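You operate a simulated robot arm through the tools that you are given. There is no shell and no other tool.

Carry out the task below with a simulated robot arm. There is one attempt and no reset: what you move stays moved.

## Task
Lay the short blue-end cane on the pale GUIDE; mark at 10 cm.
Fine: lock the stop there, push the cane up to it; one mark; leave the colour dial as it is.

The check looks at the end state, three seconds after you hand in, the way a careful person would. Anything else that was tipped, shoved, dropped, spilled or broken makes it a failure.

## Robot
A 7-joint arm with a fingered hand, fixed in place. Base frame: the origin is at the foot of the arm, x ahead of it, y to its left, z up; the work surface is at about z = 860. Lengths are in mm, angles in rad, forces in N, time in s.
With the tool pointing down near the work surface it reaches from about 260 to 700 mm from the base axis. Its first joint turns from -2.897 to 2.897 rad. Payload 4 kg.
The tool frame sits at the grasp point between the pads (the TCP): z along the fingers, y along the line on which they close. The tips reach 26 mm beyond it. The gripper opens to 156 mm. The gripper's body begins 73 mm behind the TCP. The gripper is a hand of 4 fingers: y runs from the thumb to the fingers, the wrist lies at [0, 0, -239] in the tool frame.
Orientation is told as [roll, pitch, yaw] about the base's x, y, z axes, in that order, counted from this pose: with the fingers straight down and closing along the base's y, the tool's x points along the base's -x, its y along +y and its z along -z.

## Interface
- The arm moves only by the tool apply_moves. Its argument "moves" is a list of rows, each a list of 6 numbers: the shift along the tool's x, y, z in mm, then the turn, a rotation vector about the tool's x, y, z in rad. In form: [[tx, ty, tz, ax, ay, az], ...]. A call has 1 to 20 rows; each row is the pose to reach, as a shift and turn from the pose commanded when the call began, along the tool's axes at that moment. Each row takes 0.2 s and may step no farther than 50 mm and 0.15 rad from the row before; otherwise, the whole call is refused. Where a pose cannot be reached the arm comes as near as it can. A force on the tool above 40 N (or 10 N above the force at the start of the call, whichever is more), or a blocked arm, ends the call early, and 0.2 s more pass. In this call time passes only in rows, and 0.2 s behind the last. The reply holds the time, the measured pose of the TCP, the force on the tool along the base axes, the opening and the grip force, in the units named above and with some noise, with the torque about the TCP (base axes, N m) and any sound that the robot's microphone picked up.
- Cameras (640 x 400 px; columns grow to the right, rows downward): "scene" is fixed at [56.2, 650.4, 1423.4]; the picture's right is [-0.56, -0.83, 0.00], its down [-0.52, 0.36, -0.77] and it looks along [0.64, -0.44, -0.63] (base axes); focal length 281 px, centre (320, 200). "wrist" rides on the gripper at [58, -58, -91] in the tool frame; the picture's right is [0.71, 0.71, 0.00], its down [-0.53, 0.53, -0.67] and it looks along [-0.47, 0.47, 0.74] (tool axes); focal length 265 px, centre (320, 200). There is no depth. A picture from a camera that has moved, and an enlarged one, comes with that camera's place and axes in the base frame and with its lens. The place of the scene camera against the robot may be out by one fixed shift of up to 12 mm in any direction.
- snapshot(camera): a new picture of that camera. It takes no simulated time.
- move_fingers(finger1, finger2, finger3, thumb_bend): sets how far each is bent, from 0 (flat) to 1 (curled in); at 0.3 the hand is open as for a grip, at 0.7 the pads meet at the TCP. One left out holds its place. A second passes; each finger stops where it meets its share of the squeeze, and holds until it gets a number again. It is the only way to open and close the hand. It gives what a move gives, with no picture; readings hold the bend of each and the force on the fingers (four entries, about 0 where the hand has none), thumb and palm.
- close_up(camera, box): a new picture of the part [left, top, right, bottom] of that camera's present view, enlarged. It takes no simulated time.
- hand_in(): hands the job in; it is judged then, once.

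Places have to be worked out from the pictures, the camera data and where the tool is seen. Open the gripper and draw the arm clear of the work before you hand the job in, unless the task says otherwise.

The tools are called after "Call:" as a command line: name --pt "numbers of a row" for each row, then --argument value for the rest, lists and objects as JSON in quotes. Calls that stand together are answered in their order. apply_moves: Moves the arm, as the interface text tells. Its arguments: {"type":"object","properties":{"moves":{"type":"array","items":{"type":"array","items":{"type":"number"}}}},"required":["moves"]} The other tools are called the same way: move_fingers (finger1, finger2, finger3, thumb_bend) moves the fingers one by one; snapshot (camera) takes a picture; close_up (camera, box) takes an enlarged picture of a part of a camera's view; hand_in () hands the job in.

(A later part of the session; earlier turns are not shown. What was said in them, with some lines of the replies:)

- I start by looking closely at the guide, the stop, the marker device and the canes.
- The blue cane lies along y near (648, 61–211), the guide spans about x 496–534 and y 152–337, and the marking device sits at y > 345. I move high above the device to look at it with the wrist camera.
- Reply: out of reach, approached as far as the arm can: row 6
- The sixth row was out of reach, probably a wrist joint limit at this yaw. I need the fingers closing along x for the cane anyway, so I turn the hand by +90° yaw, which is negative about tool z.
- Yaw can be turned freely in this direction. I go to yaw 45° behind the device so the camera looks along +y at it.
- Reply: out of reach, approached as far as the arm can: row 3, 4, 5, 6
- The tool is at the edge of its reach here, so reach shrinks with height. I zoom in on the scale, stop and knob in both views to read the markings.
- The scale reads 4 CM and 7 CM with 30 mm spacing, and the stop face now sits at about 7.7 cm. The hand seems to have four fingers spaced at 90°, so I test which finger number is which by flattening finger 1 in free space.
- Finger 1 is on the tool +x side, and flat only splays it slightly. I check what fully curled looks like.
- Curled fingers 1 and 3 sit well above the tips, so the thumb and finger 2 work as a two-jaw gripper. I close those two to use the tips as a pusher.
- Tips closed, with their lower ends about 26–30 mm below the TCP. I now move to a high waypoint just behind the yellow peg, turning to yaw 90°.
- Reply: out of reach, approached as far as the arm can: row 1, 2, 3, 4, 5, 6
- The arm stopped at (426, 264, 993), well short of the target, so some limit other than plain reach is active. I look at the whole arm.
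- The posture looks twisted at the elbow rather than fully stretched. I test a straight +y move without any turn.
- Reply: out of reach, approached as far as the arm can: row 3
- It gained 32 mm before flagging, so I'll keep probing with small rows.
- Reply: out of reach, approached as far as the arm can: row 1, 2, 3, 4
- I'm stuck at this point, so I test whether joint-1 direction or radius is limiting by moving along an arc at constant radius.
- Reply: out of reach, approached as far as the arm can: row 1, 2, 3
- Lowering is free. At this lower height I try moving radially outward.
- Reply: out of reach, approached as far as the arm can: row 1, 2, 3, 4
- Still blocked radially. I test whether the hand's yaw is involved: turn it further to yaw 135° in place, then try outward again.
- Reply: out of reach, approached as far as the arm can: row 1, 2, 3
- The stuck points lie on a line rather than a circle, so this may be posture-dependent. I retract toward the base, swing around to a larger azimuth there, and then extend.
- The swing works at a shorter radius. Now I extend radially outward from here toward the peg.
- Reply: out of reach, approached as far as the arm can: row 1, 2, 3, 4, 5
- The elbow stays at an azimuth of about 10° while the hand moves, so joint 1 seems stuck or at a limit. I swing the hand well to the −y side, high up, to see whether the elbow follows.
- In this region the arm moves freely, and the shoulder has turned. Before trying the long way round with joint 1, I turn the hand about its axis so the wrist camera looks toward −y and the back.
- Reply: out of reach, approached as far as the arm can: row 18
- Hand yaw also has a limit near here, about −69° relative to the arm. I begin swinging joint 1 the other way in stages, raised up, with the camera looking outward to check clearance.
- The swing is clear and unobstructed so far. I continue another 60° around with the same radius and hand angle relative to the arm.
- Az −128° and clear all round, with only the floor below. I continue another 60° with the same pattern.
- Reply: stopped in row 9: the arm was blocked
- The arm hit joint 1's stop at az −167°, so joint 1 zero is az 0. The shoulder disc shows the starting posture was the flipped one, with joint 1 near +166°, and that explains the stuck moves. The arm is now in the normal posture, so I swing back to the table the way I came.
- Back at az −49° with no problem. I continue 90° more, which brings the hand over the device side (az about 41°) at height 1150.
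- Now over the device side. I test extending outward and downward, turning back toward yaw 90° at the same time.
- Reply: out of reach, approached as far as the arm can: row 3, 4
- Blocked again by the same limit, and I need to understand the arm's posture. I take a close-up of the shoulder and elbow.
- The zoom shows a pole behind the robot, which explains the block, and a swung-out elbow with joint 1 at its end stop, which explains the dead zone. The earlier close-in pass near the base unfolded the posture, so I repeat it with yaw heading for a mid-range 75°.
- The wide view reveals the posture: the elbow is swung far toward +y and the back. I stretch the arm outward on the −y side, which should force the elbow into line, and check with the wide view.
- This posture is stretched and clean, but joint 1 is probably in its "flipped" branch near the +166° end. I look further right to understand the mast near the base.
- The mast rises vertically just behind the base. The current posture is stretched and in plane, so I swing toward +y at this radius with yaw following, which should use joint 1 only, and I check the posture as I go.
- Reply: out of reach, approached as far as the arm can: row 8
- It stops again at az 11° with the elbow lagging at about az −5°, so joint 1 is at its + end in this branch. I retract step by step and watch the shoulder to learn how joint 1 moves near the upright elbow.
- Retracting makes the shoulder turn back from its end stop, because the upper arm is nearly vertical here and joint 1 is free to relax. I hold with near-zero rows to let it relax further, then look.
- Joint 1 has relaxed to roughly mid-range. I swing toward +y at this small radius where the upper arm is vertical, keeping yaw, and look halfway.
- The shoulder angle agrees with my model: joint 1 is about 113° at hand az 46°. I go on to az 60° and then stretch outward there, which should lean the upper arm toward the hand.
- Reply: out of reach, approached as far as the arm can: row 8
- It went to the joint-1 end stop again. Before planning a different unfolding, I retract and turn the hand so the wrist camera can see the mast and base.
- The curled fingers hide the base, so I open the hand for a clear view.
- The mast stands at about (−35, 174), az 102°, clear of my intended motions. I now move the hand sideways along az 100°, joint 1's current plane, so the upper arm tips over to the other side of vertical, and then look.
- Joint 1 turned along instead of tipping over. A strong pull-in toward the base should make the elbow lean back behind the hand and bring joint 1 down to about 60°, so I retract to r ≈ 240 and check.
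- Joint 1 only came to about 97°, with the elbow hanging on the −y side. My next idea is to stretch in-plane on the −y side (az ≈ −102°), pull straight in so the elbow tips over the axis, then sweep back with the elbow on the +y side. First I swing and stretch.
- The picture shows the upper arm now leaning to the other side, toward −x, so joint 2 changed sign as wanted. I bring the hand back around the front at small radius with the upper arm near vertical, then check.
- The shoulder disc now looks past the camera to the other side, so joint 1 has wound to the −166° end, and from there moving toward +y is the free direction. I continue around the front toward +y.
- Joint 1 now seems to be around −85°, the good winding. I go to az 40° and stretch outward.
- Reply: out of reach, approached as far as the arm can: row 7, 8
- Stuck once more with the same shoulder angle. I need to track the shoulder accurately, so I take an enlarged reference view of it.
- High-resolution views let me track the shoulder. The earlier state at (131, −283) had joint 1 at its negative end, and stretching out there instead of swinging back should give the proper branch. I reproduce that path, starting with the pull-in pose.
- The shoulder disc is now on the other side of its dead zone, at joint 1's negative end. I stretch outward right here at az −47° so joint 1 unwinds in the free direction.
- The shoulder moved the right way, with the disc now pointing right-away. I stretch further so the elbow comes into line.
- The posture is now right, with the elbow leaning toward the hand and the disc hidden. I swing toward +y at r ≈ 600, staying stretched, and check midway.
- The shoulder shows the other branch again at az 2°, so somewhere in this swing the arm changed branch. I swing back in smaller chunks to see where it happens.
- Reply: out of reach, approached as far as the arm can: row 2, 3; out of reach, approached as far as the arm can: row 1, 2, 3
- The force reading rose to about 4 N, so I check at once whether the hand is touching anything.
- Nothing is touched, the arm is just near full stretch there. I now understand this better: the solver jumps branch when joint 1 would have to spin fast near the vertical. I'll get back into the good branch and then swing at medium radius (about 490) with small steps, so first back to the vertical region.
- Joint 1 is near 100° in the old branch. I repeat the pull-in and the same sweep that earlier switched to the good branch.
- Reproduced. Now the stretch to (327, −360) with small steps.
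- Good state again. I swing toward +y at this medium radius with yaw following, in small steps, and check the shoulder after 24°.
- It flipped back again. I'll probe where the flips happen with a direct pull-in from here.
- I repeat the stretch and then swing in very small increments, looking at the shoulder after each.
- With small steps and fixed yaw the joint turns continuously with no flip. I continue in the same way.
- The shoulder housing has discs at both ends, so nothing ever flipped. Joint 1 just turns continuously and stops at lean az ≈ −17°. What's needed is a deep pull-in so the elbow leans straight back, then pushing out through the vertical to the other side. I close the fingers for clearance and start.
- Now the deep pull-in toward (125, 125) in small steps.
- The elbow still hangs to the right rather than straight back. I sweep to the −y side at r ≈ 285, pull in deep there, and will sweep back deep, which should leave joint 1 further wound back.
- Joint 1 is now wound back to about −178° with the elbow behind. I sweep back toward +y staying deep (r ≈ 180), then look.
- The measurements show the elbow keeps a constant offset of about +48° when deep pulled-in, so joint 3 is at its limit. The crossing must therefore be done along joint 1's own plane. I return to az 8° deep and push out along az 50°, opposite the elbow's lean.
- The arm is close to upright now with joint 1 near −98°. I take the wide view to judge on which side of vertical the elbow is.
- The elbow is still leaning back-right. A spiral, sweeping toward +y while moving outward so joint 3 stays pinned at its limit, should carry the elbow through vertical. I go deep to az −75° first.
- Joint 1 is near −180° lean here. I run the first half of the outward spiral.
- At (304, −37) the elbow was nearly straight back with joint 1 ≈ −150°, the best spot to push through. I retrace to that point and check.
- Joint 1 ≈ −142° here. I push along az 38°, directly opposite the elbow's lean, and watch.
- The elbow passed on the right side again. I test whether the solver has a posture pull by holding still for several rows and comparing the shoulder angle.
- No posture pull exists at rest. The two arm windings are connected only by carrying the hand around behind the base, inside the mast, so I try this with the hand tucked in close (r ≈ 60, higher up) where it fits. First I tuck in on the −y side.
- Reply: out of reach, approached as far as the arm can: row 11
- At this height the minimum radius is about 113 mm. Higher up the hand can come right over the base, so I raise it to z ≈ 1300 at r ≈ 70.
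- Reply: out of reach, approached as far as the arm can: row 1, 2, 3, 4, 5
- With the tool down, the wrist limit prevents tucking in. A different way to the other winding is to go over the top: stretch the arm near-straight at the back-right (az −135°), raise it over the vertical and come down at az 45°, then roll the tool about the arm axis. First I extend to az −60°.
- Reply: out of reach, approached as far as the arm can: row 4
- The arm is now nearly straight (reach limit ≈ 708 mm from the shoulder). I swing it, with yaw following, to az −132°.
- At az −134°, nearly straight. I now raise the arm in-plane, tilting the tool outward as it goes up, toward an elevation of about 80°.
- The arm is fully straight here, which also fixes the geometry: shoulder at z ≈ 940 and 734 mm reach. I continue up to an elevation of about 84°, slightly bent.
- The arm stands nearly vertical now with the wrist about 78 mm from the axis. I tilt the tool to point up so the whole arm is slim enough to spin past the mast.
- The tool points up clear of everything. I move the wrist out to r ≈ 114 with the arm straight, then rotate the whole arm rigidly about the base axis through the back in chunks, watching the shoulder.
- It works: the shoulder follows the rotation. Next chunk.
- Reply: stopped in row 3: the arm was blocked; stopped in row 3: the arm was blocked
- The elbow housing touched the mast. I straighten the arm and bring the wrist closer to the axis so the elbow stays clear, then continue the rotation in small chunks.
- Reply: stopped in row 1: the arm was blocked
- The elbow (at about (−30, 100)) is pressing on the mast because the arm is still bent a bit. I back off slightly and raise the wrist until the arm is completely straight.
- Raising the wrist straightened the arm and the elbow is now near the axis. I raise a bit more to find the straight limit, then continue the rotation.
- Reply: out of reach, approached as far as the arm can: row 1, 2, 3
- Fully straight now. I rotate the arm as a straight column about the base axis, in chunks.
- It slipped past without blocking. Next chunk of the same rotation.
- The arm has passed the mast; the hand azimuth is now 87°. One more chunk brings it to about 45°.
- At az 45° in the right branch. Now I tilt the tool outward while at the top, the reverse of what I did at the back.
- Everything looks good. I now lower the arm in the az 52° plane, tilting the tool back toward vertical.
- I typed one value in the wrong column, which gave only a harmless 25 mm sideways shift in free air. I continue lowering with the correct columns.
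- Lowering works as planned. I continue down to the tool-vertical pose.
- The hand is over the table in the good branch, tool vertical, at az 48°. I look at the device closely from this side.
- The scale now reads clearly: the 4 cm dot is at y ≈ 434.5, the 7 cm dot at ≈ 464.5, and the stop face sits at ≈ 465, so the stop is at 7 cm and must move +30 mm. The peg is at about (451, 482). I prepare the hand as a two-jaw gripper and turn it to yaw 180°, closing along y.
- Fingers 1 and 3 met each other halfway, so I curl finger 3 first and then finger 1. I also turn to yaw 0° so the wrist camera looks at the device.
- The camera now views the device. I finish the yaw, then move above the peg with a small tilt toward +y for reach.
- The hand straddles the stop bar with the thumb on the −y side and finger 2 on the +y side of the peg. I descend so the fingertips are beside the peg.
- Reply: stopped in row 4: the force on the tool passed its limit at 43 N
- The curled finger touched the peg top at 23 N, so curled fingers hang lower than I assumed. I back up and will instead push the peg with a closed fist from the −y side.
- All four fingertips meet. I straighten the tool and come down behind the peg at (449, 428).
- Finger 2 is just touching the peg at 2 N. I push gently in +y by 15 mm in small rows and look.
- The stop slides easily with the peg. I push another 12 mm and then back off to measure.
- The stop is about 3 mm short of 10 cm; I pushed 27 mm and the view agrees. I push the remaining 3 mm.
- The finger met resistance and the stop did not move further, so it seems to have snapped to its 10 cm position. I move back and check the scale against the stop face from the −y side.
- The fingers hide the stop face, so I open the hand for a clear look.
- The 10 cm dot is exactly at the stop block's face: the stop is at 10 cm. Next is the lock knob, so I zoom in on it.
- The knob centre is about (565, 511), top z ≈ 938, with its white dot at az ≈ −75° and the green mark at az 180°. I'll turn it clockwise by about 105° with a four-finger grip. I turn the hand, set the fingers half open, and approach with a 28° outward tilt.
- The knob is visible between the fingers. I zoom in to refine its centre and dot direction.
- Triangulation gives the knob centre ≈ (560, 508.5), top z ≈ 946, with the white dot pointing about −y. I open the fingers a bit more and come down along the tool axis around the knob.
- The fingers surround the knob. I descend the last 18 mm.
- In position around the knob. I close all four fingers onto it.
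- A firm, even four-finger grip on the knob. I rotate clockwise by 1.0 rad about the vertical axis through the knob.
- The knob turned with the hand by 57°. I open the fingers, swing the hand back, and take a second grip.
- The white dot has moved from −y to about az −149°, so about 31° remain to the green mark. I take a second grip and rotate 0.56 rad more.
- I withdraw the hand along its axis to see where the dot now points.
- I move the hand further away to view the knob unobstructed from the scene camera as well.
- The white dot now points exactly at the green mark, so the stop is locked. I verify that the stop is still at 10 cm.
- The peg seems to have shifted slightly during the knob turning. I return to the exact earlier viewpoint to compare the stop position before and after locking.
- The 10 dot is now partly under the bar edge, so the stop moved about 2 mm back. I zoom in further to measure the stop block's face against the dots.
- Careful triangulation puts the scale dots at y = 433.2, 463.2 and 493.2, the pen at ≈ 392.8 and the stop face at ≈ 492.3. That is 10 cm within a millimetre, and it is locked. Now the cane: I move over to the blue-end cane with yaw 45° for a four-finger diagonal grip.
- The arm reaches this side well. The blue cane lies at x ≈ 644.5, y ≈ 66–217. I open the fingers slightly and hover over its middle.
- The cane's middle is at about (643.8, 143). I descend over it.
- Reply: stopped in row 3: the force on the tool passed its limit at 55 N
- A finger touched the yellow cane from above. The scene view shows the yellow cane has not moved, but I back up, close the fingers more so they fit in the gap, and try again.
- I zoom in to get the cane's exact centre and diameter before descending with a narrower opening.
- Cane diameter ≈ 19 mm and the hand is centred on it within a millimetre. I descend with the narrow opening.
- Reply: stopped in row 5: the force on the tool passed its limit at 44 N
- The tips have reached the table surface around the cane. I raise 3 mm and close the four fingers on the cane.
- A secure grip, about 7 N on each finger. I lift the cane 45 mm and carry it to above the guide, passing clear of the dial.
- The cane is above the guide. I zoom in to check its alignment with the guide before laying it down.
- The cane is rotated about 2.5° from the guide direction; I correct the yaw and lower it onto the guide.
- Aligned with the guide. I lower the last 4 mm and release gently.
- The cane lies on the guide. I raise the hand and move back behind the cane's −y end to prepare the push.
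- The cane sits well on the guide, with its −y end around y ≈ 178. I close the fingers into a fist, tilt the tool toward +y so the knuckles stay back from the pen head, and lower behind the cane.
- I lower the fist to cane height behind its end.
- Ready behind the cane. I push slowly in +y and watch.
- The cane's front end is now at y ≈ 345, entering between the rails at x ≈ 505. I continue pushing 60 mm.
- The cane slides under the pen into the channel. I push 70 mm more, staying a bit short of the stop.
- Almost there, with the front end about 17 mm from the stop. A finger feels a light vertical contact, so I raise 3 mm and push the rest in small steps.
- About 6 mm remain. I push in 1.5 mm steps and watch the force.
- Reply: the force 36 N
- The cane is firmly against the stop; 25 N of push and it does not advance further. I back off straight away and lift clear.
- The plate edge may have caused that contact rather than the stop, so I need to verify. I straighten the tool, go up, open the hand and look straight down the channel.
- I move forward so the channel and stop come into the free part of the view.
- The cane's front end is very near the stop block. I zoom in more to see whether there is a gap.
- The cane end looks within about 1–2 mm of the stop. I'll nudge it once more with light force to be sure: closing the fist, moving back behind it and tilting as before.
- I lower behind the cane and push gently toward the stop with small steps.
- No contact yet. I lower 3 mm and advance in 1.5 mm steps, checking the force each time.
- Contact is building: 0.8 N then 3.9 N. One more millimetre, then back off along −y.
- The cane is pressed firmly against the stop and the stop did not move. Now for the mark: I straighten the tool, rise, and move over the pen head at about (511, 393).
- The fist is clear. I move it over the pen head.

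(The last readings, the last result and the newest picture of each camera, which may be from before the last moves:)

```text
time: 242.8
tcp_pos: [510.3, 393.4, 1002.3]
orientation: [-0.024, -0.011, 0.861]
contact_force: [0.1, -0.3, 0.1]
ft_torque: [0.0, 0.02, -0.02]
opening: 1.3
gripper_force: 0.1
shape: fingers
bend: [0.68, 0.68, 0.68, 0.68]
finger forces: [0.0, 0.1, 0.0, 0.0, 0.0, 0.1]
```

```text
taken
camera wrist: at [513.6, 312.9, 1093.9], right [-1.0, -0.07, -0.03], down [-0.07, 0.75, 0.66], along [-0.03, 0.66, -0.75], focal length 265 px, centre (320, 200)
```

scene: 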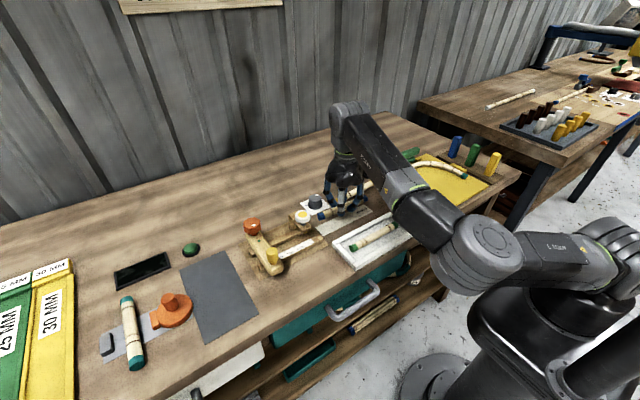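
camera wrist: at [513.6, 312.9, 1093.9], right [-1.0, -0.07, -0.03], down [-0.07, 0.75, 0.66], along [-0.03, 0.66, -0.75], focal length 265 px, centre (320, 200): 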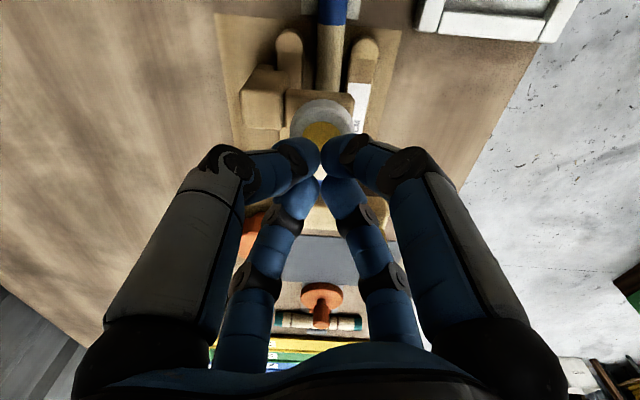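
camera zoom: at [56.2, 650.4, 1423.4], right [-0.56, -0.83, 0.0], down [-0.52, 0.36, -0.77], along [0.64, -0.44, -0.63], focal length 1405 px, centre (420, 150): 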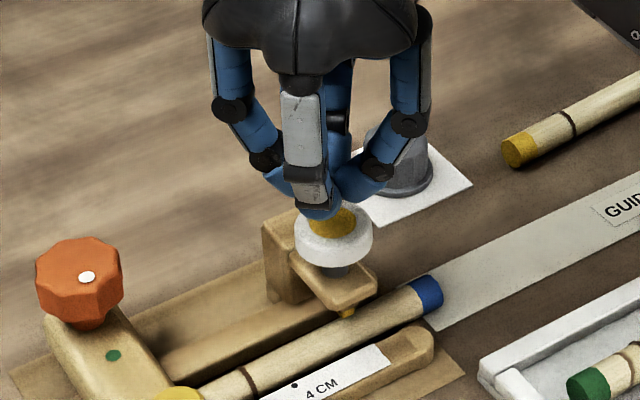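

The fist is centred over the pen head. I descend to just above it, then press in small steps.

Call:
apply_moves --pt "0 0 8 0 0 0" --pt "0 0 15 0 0 0" --pt "0 0 20 0 0 0"

Call:
apply_moves --pt "0 0 3 0 0 0" --pt "0 0 6 0 0 0"

Call:
close_up --camera "scene" --box '[250, 170, 350, 250]'

```text
time: 243.6
tcp_pos: [509.1, 393.6, 983.6]
orientation: [-0.025, -0.012, 0.859]
contact_force: [0.1, -0.1, -0.2]
ft_torque: [0.01, 0.06, 0.03]
opening: 1.5
gripper_force: 0.1
shape: fingers
bend: [0.68, 0.68, 0.68, 0.68]
finger forces: [0.1, 0.0, 0.0, 0.0, 0.0, 0.0]
```

```text
time: 244.2
tcp_pos: [509.5, 394.7, 976.9]
orientation: [-0.023, -0.016, 0.86]
contact_force: [-1.0, 0.9, 2.1]
ft_torque: [-0.01, 0.02, 0.0]
opening: 1.6
gripper_force: 0.6
shape: fingers
bend: [0.68, 0.68, 0.68, 0.68]
finger forces: [0.5, 0.7, 0.1, 0.0, 0.1, 0.0]
```

```text
5.00 times, centred on (300, 210) of scene
camera zoom: at [56.2, 650.4, 1423.4], right [-0.56, -0.83, 0.0], down [-0.52, 0.36, -0.77], along [0.64, -0.44, -0.63], focal length 1405 px, centre (420, 150)
```

zoom: 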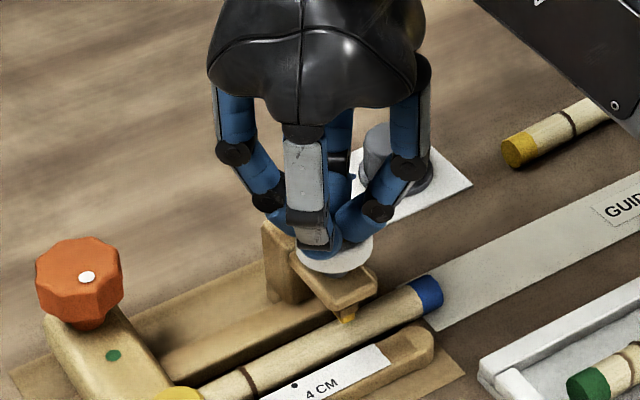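

Light contact of 2 N. I keep pressing down steadily until the pen bottoms on the cane.

Call:
apply_moves --pt "0 0 2 0 0 0" --pt "0 0 4 0 0 0"

Call:
close_up --camera "scene" --box '[280, 205, 340, 250]'

Call:
apply_moves --pt "0 0 2 0 0 0" --pt "0 0 4 0 0 0"

Call:
close_up --camera "scene" --box '[280, 205, 340, 250]'

```text
time: 244.8
tcp_pos: [509.8, 395.6, 975.0]
orientation: [-0.025, -0.013, 0.86]
contact_force: [0.5, 0.4, 1.5]
ft_torque: [0.0, 0.01, -0.03]
opening: 1.4
gripper_force: 1.0
shape: fingers
bend: [0.68, 0.68, 0.68, 0.68]
finger forces: [1.2, 0.5, 0.0, 0.0, 0.0, 0.0]
```

```text
8.89 times, centred on (310, 228) of scene
camera zoom: at [56.2, 650.4, 1423.4], right [-0.56, -0.83, 0.0], down [-0.52, 0.36, -0.77], along [0.64, -0.44, -0.63], focal length 2498 px, centre (409, -44)
```

zoom: 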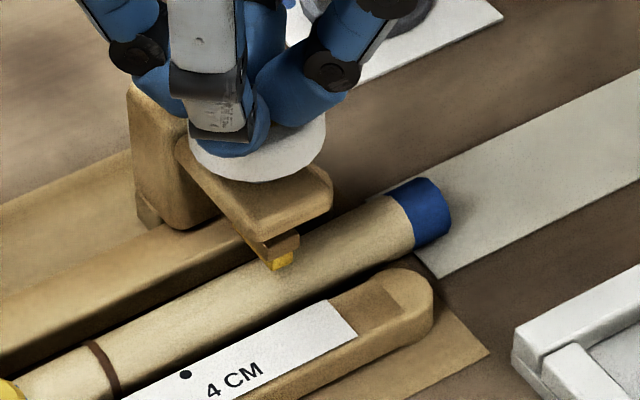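

```text
time: 245.4
tcp_pos: [509.3, 395.5, 971.2]
orientation: [-0.025, -0.013, 0.861]
contact_force: [-0.9, -0.6, 2.8]
ft_torque: [-0.02, 0.05, 0.03]
opening: 1.1
gripper_force: 1.4
shape: fingers
bend: [0.68, 0.68, 0.68, 0.68]
finger forces: [1.3, 1.1, 0.1, 0.0, 0.0, 0.1]
heard: click
```

```text
8.89 times, centred on (310, 228) of scene
camera zoom: at [56.2, 650.4, 1423.4], right [-0.56, -0.83, 0.0], down [-0.52, 0.36, -0.77], along [0.64, -0.44, -0.63], focal length 2498 px, centre (409, -44)
```

zoom: 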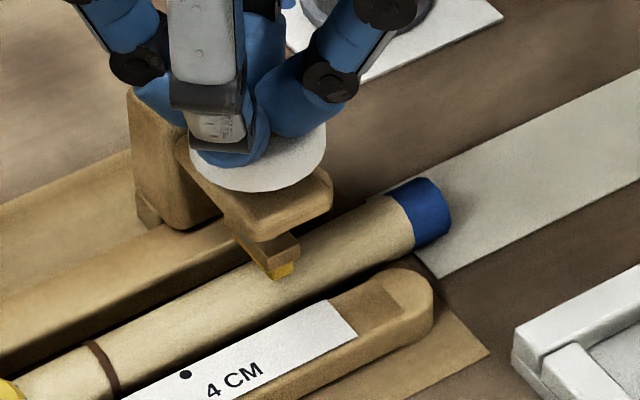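

A click was heard and the yellow stamp touched the cane, so the mark is made. I lift straight up without pressing again.

Call:
apply_moves --pt "0 0 -8 0 0 0" --pt "0 0 -20 0 0 0" --pt "0 0 -34 0 0 0"

Call:
apply_moves --pt "25 -22 -2 0 0 0" --pt "50 -44 -4 0 0 0" --pt "75 -66 -6 0 0 0" --pt "100 -88 -10 0 0 0"

Call:
close_up --camera "scene" --box '[260, 200, 350, 260]'

Call:
snapshot --camera "scene"

Call:
snapshot --camera "wrist"

```text
time: 246.2
tcp_pos: [510.9, 393.7, 1003.4]
orientation: [-0.024, -0.015, 0.86]
contact_force: [-1.1, 0.1, 0.7]
ft_torque: [0.02, -0.01, 0.0]
opening: 1.3
gripper_force: 0.0
shape: fingers
bend: [0.68, 0.68, 0.68, 0.68]
finger forces: [0.0, 0.0, 0.0, 0.1, 0.0, 0.0]
```

```text
time: 247.2
tcp_pos: [510.8, 261.4, 1015.1]
orientation: [-0.024, -0.012, 0.862]
contact_force: [0.6, 0.3, 0.2]
ft_torque: [0.01, -0.02, 0.0]
opening: 1.4
gripper_force: 0.1
shape: fingers
bend: [0.68, 0.68, 0.68, 0.68]
finger forces: [0.0, 0.1, 0.1, 0.0, 0.0, 0.0]
```

```text
6.67 times, centred on (305, 230) of scene
camera zoom: at [56.2, 650.4, 1423.4], right [-0.56, -0.83, 0.0], down [-0.52, 0.36, -0.77], along [0.64, -0.44, -0.63], focal length 1874 px, centre (420, 0)
```

zoom: 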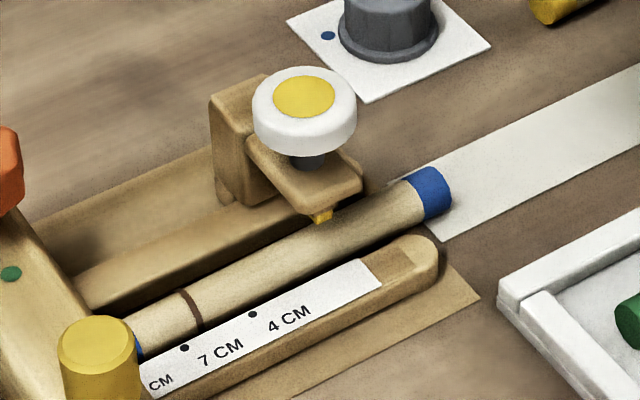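

```text
taken
```

scene: 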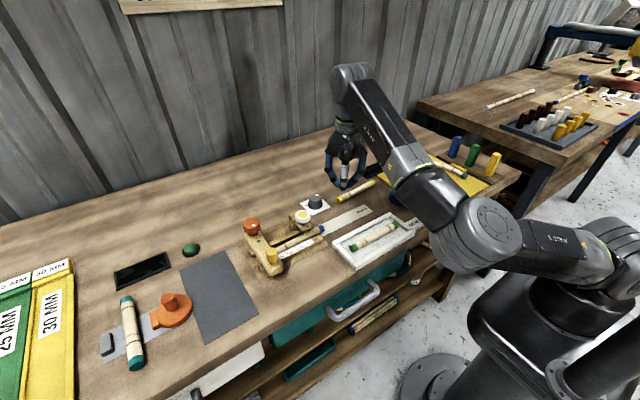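

```text
taken
camera wrist: at [514.0, 181.4, 1106.5], right [-1.0, -0.08, -0.03], down [-0.07, 0.75, 0.66], along [-0.03, 0.66, -0.75], focal length 265 px, centre (320, 200)
```

wrist: 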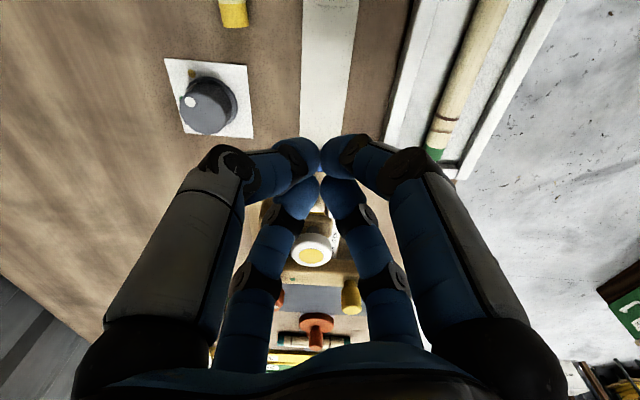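

Let me look for the mark on the cane under the pen.

Call:
close_up --camera "scene" --box '[290, 220, 330, 248]'

Call:
move_fingers --finger1 0.3 --finger2 0.3 --finger3 0.3 --thumb_bend 0.3

Call:
close_up --camera "wrist" --box '[250, 130, 390, 270]'

```text
14.29 times, centred on (310, 234) of scene
camera zoom: at [56.2, 650.4, 1423.4], right [-0.56, -0.83, 0.0], down [-0.52, 0.36, -0.77], along [0.64, -0.44, -0.63], focal length 4015 px, centre (463, -286)
```

zoom: 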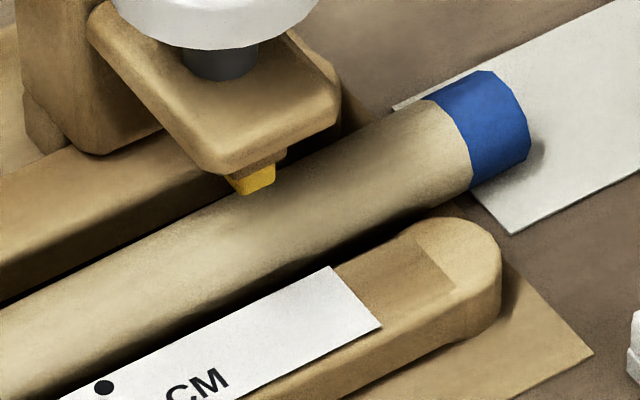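

```text
time: 248.2
tcp_pos: [510.0, 262.1, 1015.3]
orientation: [-0.025, -0.014, 0.861]
contact_force: [0.3, 0.3, -0.2]
ft_torque: [0.02, 0.04, 0.01]
opening: 106.3
gripper_force: 0.0
shape: fingers
bend: [0.3, 0.3, 0.3, 0.3]
finger forces: [0.1, 0.0, 0.0, 0.0, 0.0, 0.0]
```

```text
2.86 times, centred on (320, 200) of wrist
camera zoom: at [514.1, 181.5, 1106.6], right [-1.0, -0.08, -0.03], down [-0.07, 0.75, 0.66], along [-0.03, 0.66, -0.75], focal length 758 px, centre (320, 200)
```

zoom: 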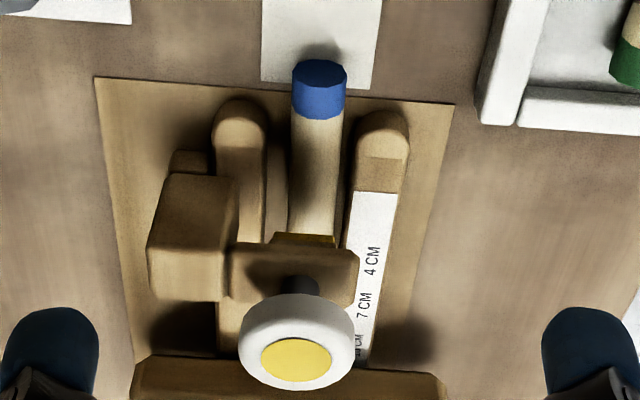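

I zoom in strongly at the spot where the stamp touched.

Call:
close_up --camera "scene" --box '[298, 226, 316, 244]'

Call:
close_up --camera "wrist" --box '[300, 160, 340, 230]'

Call:
close_up --camera "scene" --box '[300, 185, 335, 215]'

```text
16.00 times, centred on (307, 235) of scene
camera zoom: at [56.2, 650.4, 1423.4], right [-0.56, -0.83, 0.0], down [-0.52, 0.36, -0.77], along [0.64, -0.44, -0.63], focal length 4496 px, centre (528, -360)
```

zoom: 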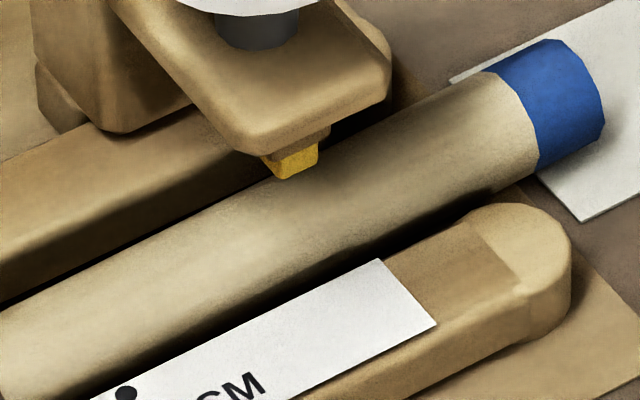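

```text
5.71 times, centred on (320, 195) of wrist
camera zoom: at [514.1, 181.5, 1106.6], right [-1.0, -0.08, -0.03], down [-0.07, 0.75, 0.66], along [-0.03, 0.66, -0.75], focal length 1517 px, centre (320, 229)
```

zoom: 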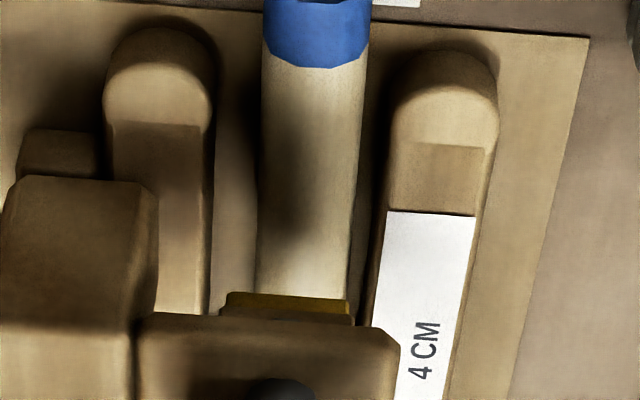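

```text
13.33 times, centred on (318, 200) of scene
camera zoom: at [56.2, 650.4, 1423.4], right [-0.56, -0.83, 0.0], down [-0.52, 0.36, -0.77], along [0.64, -0.44, -0.63], focal length 3747 px, centre (353, 200)
```

zoom: 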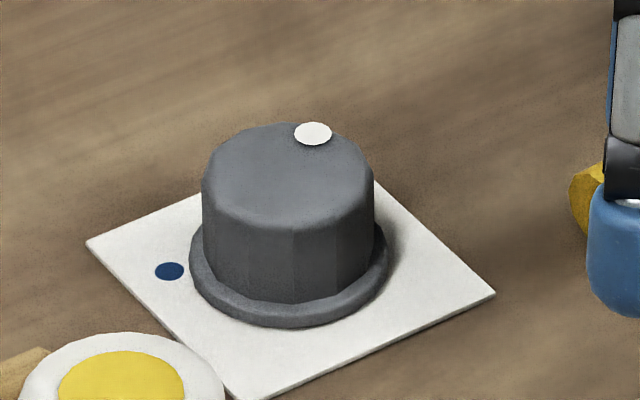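

I can't see the mark from these angles because the stamp hides the spot. I tilt the hand to look under the pen bracket at a low angle.

Call:
apply_moves --pt "-1 2 8 -0.074 -0.085 0" --pt "-2 3 15 -0.147 -0.17 0" --pt "-3.5 5 22 -0.22 -0.256 0" --pt "-4.8 6.7 30 -0.294 -0.341 0"

Call:
snapshot --camera "wrist"

Call:
close_up --camera "wrist" --box '[280, 150, 360, 210]'

```text
time: 249.2
tcp_pos: [508.4, 270.4, 984.5]
orientation: [0.281, -0.35, 0.817]
contact_force: [-1.0, 0.5, 0.4]
ft_torque: [0.01, 0.04, 0.02]
opening: 106.3
gripper_force: 0.0
shape: fingers
bend: [0.3, 0.3, 0.3, 0.3]
finger forces: [0.0, 0.0, 0.0, 0.1, 0.0, 0.1]
```

```text
taken
camera wrist: at [512.9, 157.4, 1031.6], right [-1.0, -0.07, -0.06], down [-0.08, 0.38, 0.92], along [-0.04, 0.92, -0.38], focal length 265 px, centre (320, 200)
```

wrist: 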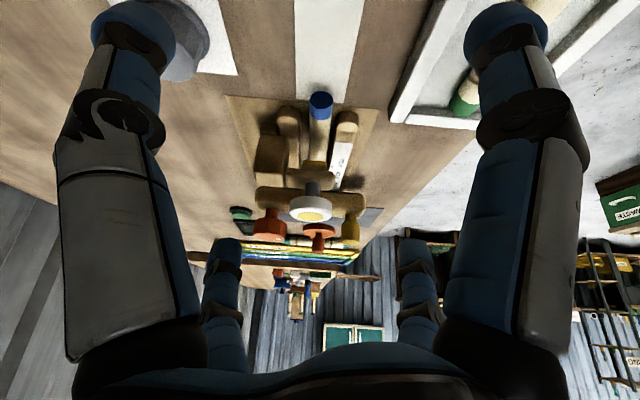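

```text
6.67 times, centred on (320, 180) of wrist
camera zoom: at [512.9, 157.4, 1031.6], right [-1.0, -0.07, -0.06], down [-0.08, 0.38, 0.92], along [-0.04, 0.92, -0.38], focal length 1769 px, centre (320, 333)
```

zoom: 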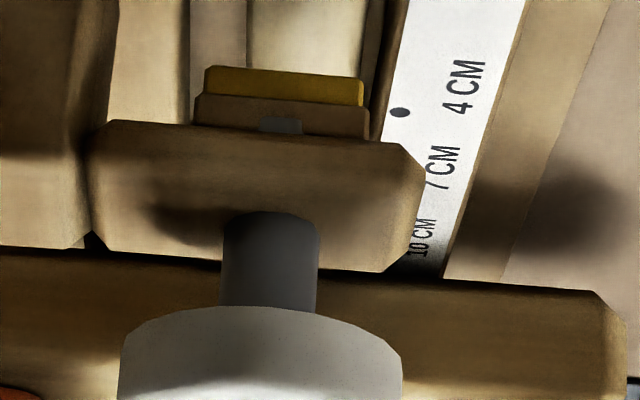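

I zoom on the cane surface just in front of the stamp in this low view.

Call:
close_up --camera "wrist" --box '[295, 85, 355, 170]'

Call:
close_up --camera "wrist" --box '[300, 130, 340, 170]'

```text
4.71 times, centred on (325, 128) of wrist
camera zoom: at [512.9, 157.4, 1031.6], right [-1.0, -0.07, -0.06], down [-0.08, 0.38, 0.92], along [-0.04, 0.92, -0.38], focal length 1249 px, centre (296, 541)
```

zoom: 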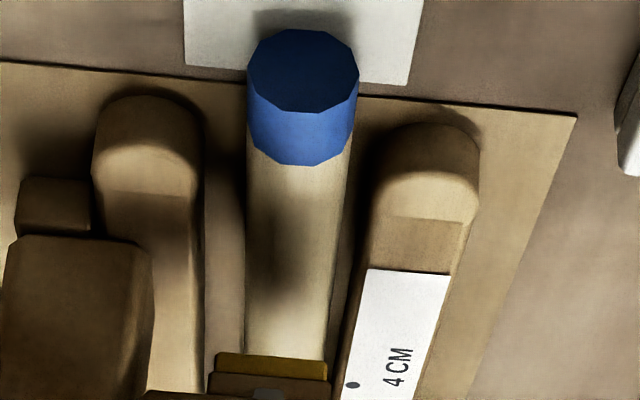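

```text
10.00 times, centred on (320, 150) of wrist
camera zoom: at [512.9, 157.4, 1031.6], right [-1.0, -0.07, -0.06], down [-0.08, 0.38, 0.92], along [-0.04, 0.92, -0.38], focal length 2654 px, centre (320, 700)
```

zoom: 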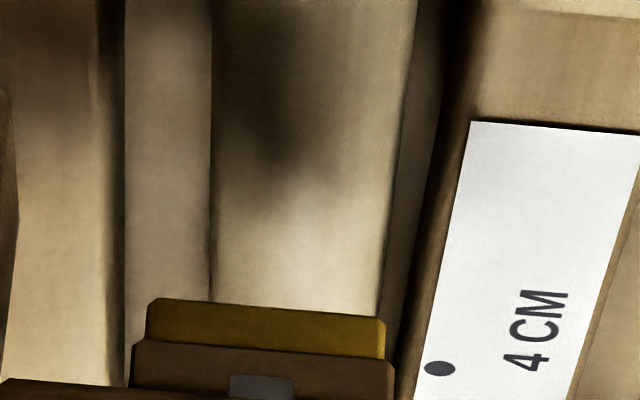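

I take an even stronger close-up of the exact spot where a mark should be.

Call:
close_up --camera "wrist" --box '[306, 138, 332, 163]'

Call:
close_up --camera "scene" --box '[300, 228, 314, 240]'

Call:
close_up --camera "scene" --box '[330, 160, 400, 200]'

```text
16.00 times, centred on (319, 150) of wrist
camera zoom: at [512.9, 157.4, 1031.6], right [-1.0, -0.07, -0.06], down [-0.08, 0.38, 0.92], along [-0.04, 0.92, -0.38], focal length 4246 px, centre (336, 992)
```

zoom: 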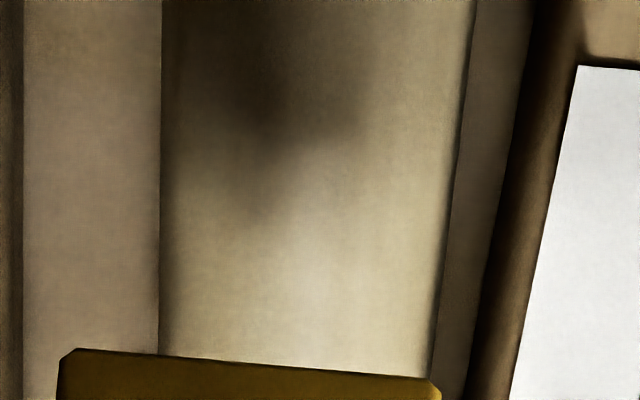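

```text
16.00 times, centred on (307, 234) of scene
camera zoom: at [56.2, 650.4, 1423.4], right [-0.56, -0.83, 0.0], down [-0.52, 0.36, -0.77], along [0.64, -0.44, -0.63], focal length 4496 px, centre (528, -344)
```

zoom: 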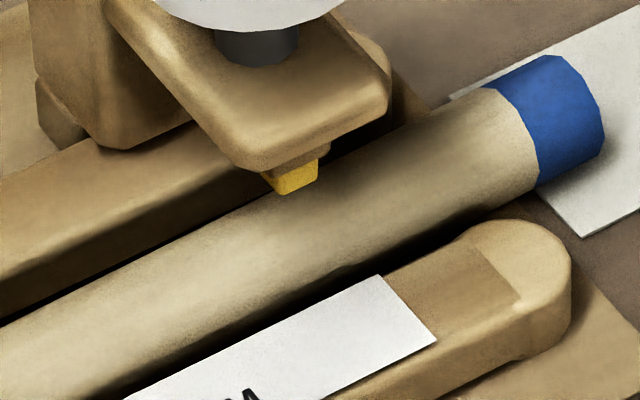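

```text
9.14 times, centred on (365, 180) of scene
camera zoom: at [56.2, 650.4, 1423.4], right [-0.56, -0.83, 0.0], down [-0.52, 0.36, -0.77], along [0.64, -0.44, -0.63], focal length 2569 px, centre (-91, 383)
```

zoom: 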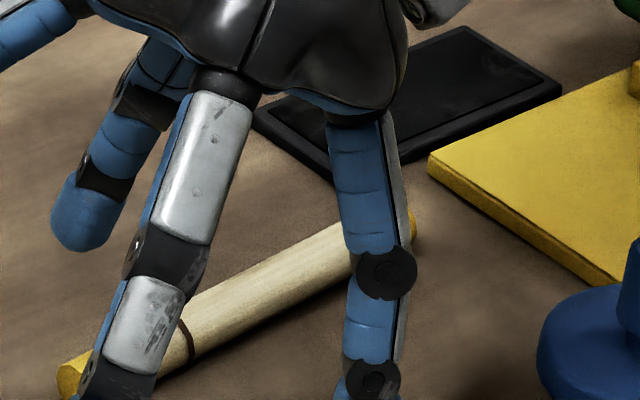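

There is definitely no mark on the cane: at the click the stamp had only just come down to the cane surface with under 3 N. I'll press once more, fully down, so the stamp really contacts the cane. First I close the fist and return above the pen head.

Call:
move_fingers --finger1 0.68 --finger2 0.68 --finger3 0.68 --thumb_bend 0.68

Call:
apply_moves --pt "-12 10 -5 0.074 0.084 -0.003" --pt "-24 20 -10 0.147 0.169 -0.006" --pt "-36 30 -14 0.22 0.254 -0.009" --pt "-46 38 -16 0.294 0.341 -0.012"

Call:
close_up --camera "scene" --box '[250, 160, 370, 250]'

```text
time: 250.2
tcp_pos: [508.5, 269.5, 985.4]
orientation: [0.281, -0.351, 0.817]
contact_force: [0.2, 0.6, 0.7]
ft_torque: [-0.01, 0.02, 0.0]
opening: 2.0
gripper_force: 0.0
shape: fingers
bend: [0.68, 0.68, 0.68, 0.68]
finger forces: [0.0, 0.0, 0.1, 0.0, 0.1, 0.1]
```

```text
time: 251.2
tcp_pos: [510.1, 316.5, 1025.1]
orientation: [-0.028, -0.013, 0.872]
contact_force: [0.1, 1.3, -0.2]
ft_torque: [0.03, 0.01, 0.01]
opening: 1.7
gripper_force: 0.1
shape: fingers
bend: [0.68, 0.68, 0.68, 0.68]
finger forces: [0.0, 0.0, 0.0, 0.1, 0.0, 0.1]
```

```text
4.44 times, centred on (310, 205) of scene
camera zoom: at [56.2, 650.4, 1423.4], right [-0.56, -0.83, 0.0], down [-0.52, 0.36, -0.77], along [0.64, -0.44, -0.63], focal length 1249 px, centre (364, 178)
```

zoom: 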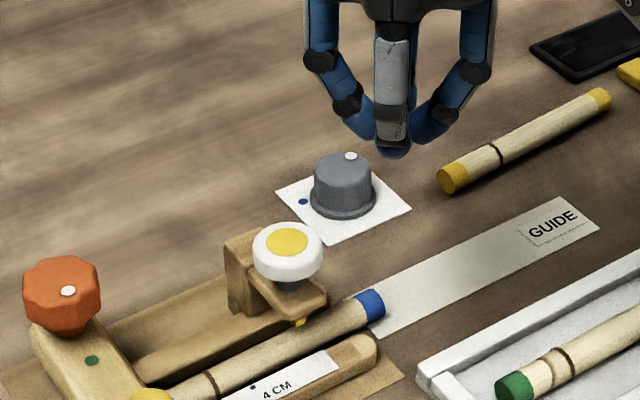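

Everything is in place. I move the fist over the head again and press, this time down to a firm force.

Call:
apply_moves --pt "-19 16.5 6 0 0 0" --pt "-38 33 14 0 0 0" --pt "-58 50 22 0 0 0"

Call:
close_up --camera "scene" --box '[250, 170, 350, 250]'

```text
time: 252.0
tcp_pos: [509.7, 394.5, 1004.9]
orientation: [-0.027, -0.014, 0.872]
contact_force: [0.1, 0.7, 0.1]
ft_torque: [-0.03, -0.01, 0.02]
opening: 1.7
gripper_force: 0.1
shape: fingers
bend: [0.68, 0.68, 0.68, 0.68]
finger forces: [0.0, 0.1, 0.1, 0.1, 0.1, 0.1]
```

```text
5.00 times, centred on (300, 210) of scene
camera zoom: at [56.2, 650.4, 1423.4], right [-0.56, -0.83, 0.0], down [-0.52, 0.36, -0.77], along [0.64, -0.44, -0.63], focal length 1405 px, centre (420, 150)
```

zoom: 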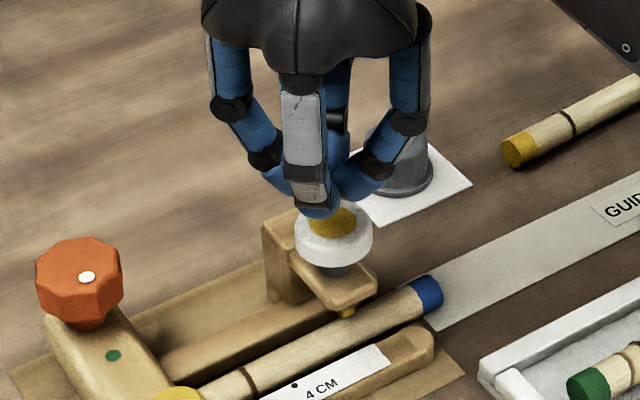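

Above the head again. I press down in one continuous motion to the earlier depth, then continue in small steps.

Call:
apply_moves --pt "0 0 12 0 0 0" --pt "0 0 22 0 0 0" --pt "0 0 28 0 0 0" --pt "0 0 32 0 0 0" --pt "0 0 35 0 0 0"

Call:
apply_moves --pt "0 0 2 0 0 0"

Call:
apply_moves --pt "0 0 2 0 0 0"

Call:
close_up --camera "scene" --box '[280, 205, 340, 250]'

```text
time: 253.2
tcp_pos: [510.0, 393.2, 968.1]
orientation: [-0.027, -0.016, 0.873]
contact_force: [-0.3, -0.2, 2.9]
ft_torque: [0.04, 0.0, -0.02]
opening: 1.6
gripper_force: 2.0
shape: fingers
bend: [0.68, 0.68, 0.68, 0.68]
finger forces: [0.6, 1.9, 0.4, 0.0, 0.0, 0.1]
heard: click
```

```text
time: 253.6
tcp_pos: [509.8, 392.9, 968.2]
orientation: [-0.027, -0.017, 0.872]
contact_force: [-1.4, 1.8, 16.7]
ft_torque: [0.06, 0.04, 0.01]
opening: 1.2
gripper_force: 9.0
shape: fingers
bend: [0.68, 0.68, 0.68, 0.68]
finger forces: [5.9, 5.0, 4.0, 0.0, 2.2, 0.0]
```

```text
time: 254.0
tcp_pos: [509.0, 393.3, 966.5]
orientation: [-0.027, -0.017, 0.87]
contact_force: [-0.2, 0.4, 35.7]
ft_torque: [0.0, 0.04, 0.0]
opening: 0.4
gripper_force: 18.9
shape: fingers
bend: [0.68, 0.68, 0.68, 0.68]
finger forces: [9.6, 8.6, 10.7, 0.1, 9.1, 0.1]
```

```text
8.89 times, centred on (310, 228) of scene
camera zoom: at [56.2, 650.4, 1423.4], right [-0.56, -0.83, 0.0], down [-0.52, 0.36, -0.77], along [0.64, -0.44, -0.63], focal length 2498 px, centre (409, -44)
```

zoom: 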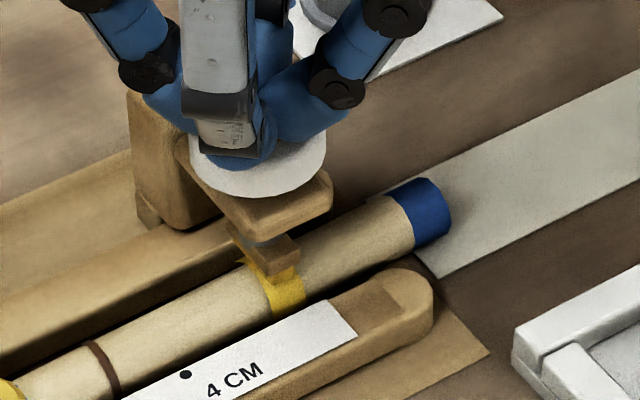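

Now the force rose to 36 N and a yellow band is visible on the cane: the mark is made. I lift straight off.

Call:
apply_moves --pt "0 0 -8 0 0 0" --pt "0 0 -20 0 0 0" --pt "0 0 -36 0 0 0"

Call:
apply_moves --pt "25 -22 -2 0 0 0" --pt "50 -44 -4 0 0 0" --pt "75 -66 -6 0 0 0" --pt "100 -88 -10 0 0 0"

Call:
move_fingers --finger1 0.3 --finger2 0.3 --finger3 0.3 --thumb_bend 0.3

Call:
close_up --camera "scene" --box '[260, 200, 350, 260]'

Call:
close_up --camera "wrist" --box '[250, 130, 390, 270]'

```text
time: 254.8
tcp_pos: [509.1, 392.5, 997.9]
orientation: [-0.027, -0.014, 0.873]
contact_force: [-1.1, -0.2, -0.8]
ft_torque: [0.01, -0.01, 0.0]
opening: 1.2
gripper_force: 0.1
shape: fingers
bend: [0.68, 0.68, 0.68, 0.68]
finger forces: [0.0, 0.0, 0.0, 0.1, 0.0, 0.0]
```

```text
time: 255.8
tcp_pos: [510.9, 259.5, 1011.3]
orientation: [-0.026, -0.014, 0.872]
contact_force: [-0.3, -0.3, -0.3]
ft_torque: [0.05, -0.02, -0.03]
opening: 1.3
gripper_force: 0.1
shape: fingers
bend: [0.68, 0.68, 0.68, 0.68]
finger forces: [0.0, 0.1, 0.0, 0.0, 0.0, 0.0]
```

```text
time: 256.8
tcp_pos: [511.9, 260.7, 1012.1]
orientation: [-0.026, -0.014, 0.874]
contact_force: [0.2, -0.1, -0.1]
ft_torque: [0.03, 0.02, -0.03]
opening: 106.4
gripper_force: 0.1
shape: fingers
bend: [0.3, 0.3, 0.3, 0.3]
finger forces: [0.1, 0.1, 0.0, 0.1, 0.1, 0.0]
```

```text
6.67 times, centred on (305, 230) of scene
camera zoom: at [56.2, 650.4, 1423.4], right [-0.56, -0.83, 0.0], down [-0.52, 0.36, -0.77], along [0.64, -0.44, -0.63], focal length 1874 px, centre (420, 0)
```

zoom: 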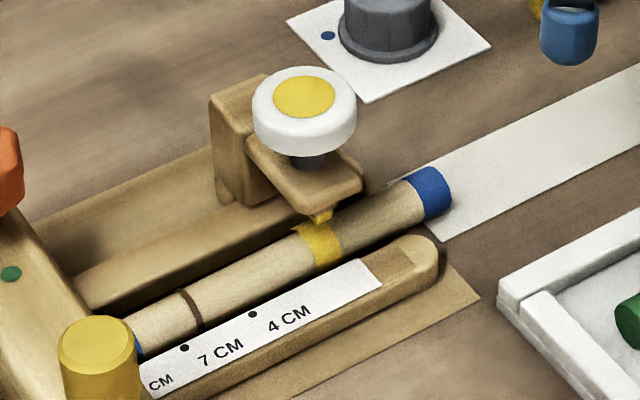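

```text
2.86 times, centred on (320, 200) of wrist
camera zoom: at [515.8, 180.3, 1102.4], right [-1.0, -0.09, -0.03], down [-0.08, 0.75, 0.66], along [-0.04, 0.66, -0.75], focal length 758 px, centre (320, 200)
```

zoom: 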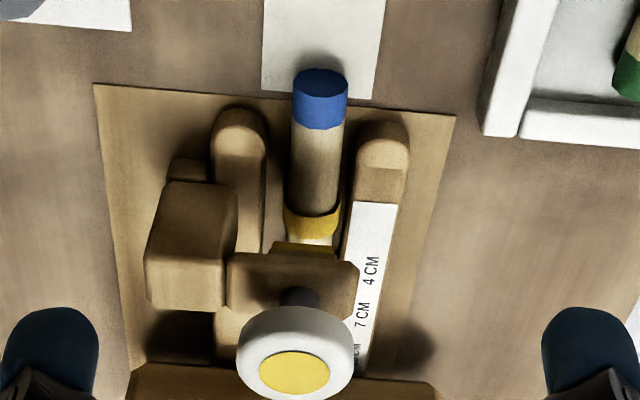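

Exactly one clear yellow mark is on the cane and the dial is untouched. I draw the arm up and away from the work.

Call:
apply_moves --pt "20 -7 -35 0 0 0" --pt "50 -16 -60 0 0 0" --pt "80 -26 -80 0 0 0" --pt "107 -35 -92 0 0 0" --pt "134 -44 -100 0 0 0"

Call:
snapshot --camera "scene"

Call:
close_up --camera "scene" --box '[230, 150, 430, 280]'

Call:
close_up --camera "scene" --box '[440, 0, 640, 400]'

```text
time: 258.0
tcp_pos: [457.8, 130.3, 1109.1]
orientation: [-0.026, -0.014, 0.875]
contact_force: [0.0, 0.3, 0.4]
ft_torque: [0.0, 0.0, 0.03]
opening: 106.5
gripper_force: 0.0
shape: fingers
bend: [0.3, 0.3, 0.3, 0.3]
finger forces: [0.0, 0.0, 0.0, 0.0, 0.0, 0.0]
```

```text
taken
```

scene: 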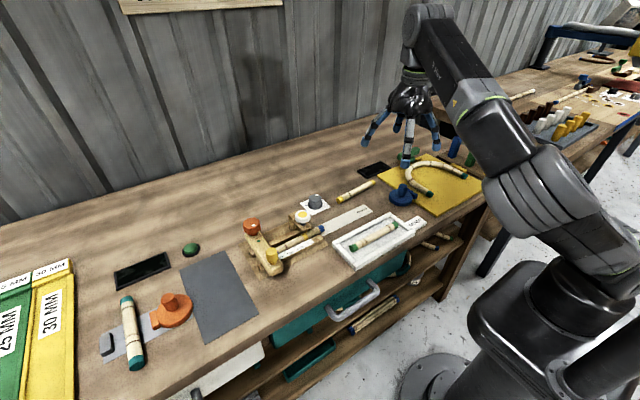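

```text
3.08 times, centred on (330, 215) of scene
camera zoom: at [56.2, 650.4, 1423.4], right [-0.56, -0.83, 0.0], down [-0.52, 0.36, -0.77], along [0.64, -0.44, -0.63], focal length 865 px, centre (289, 154)
```

zoom: 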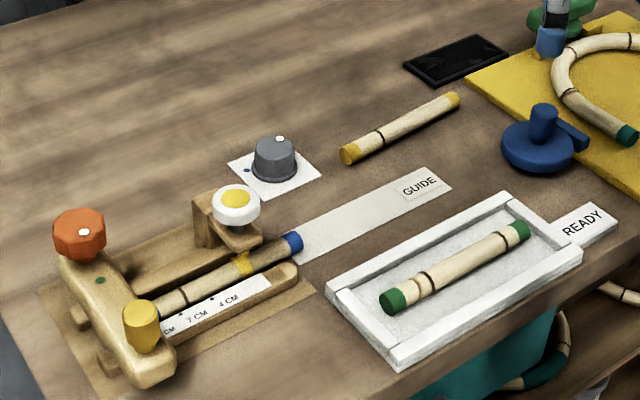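

```text
1.00 times, centred on (540, 200) of scene (not enlarged: the box is as wide or as high as the picture)
camera zoom: at [56.2, 650.4, 1423.4], right [-0.56, -0.83, 0.0], down [-0.52, 0.36, -0.77], along [0.64, -0.44, -0.63], focal length 281 px, centre (100, 200)
```

zoom: 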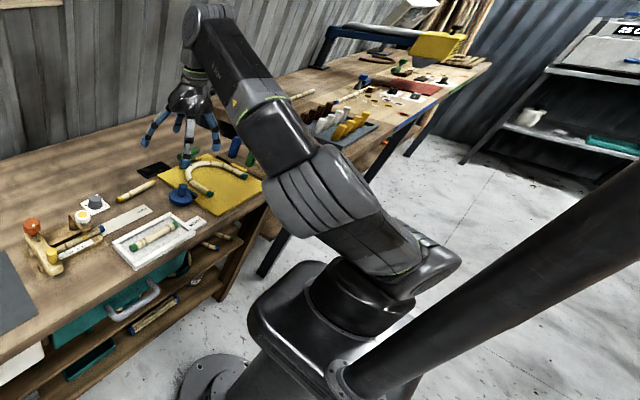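

Everything else is where it was: yellow cane, dial, spool, tray and pad are unchanged. The stop is locked at 10 cm, the cane is against it with one yellow mark, and the hand is open and clear. I hand in.

Call:
hand_in

```text
The job is handed in.
```

I handed the job in. The short blue-end cane is against the locked stop with one yellow mark. I placed that mark at about 9.9 cm, give or take 1.5 mm.

- **Stop:** I slid it from 7 cm to 10 cm and turned the lock knob clockwise until its white dot met the green dot. Turning the knob pulled the stop back about 2 mm. I measured it afterwards and left it, because it was within about a millimetre of the 10 cm mark. I took the aligned dots to mean locked. It held when I pushed the cane against it with 25 N.
- **Cane:** I laid it on the pale GUIDE, pushed it up to the stop, then nudged it once more to close any gap.
- **Mark:** I pressed the pen twice. The first press clicked but left nothing visible on the cane, so I pressed again, harder, and a single yellow band appeared. If the check counts presses instead of marks, it will count two.
- **Colour dial:** I did not touch it.

While picking up the blue cane, one finger came down hard on the yellow cane (55 N on the tool). The stop's peg also took a 43 N press while I positioned the hand. In the final picture the yellow cane, dial, blue spool and tray are where they started. The hand is open and the arm is clear of the work.
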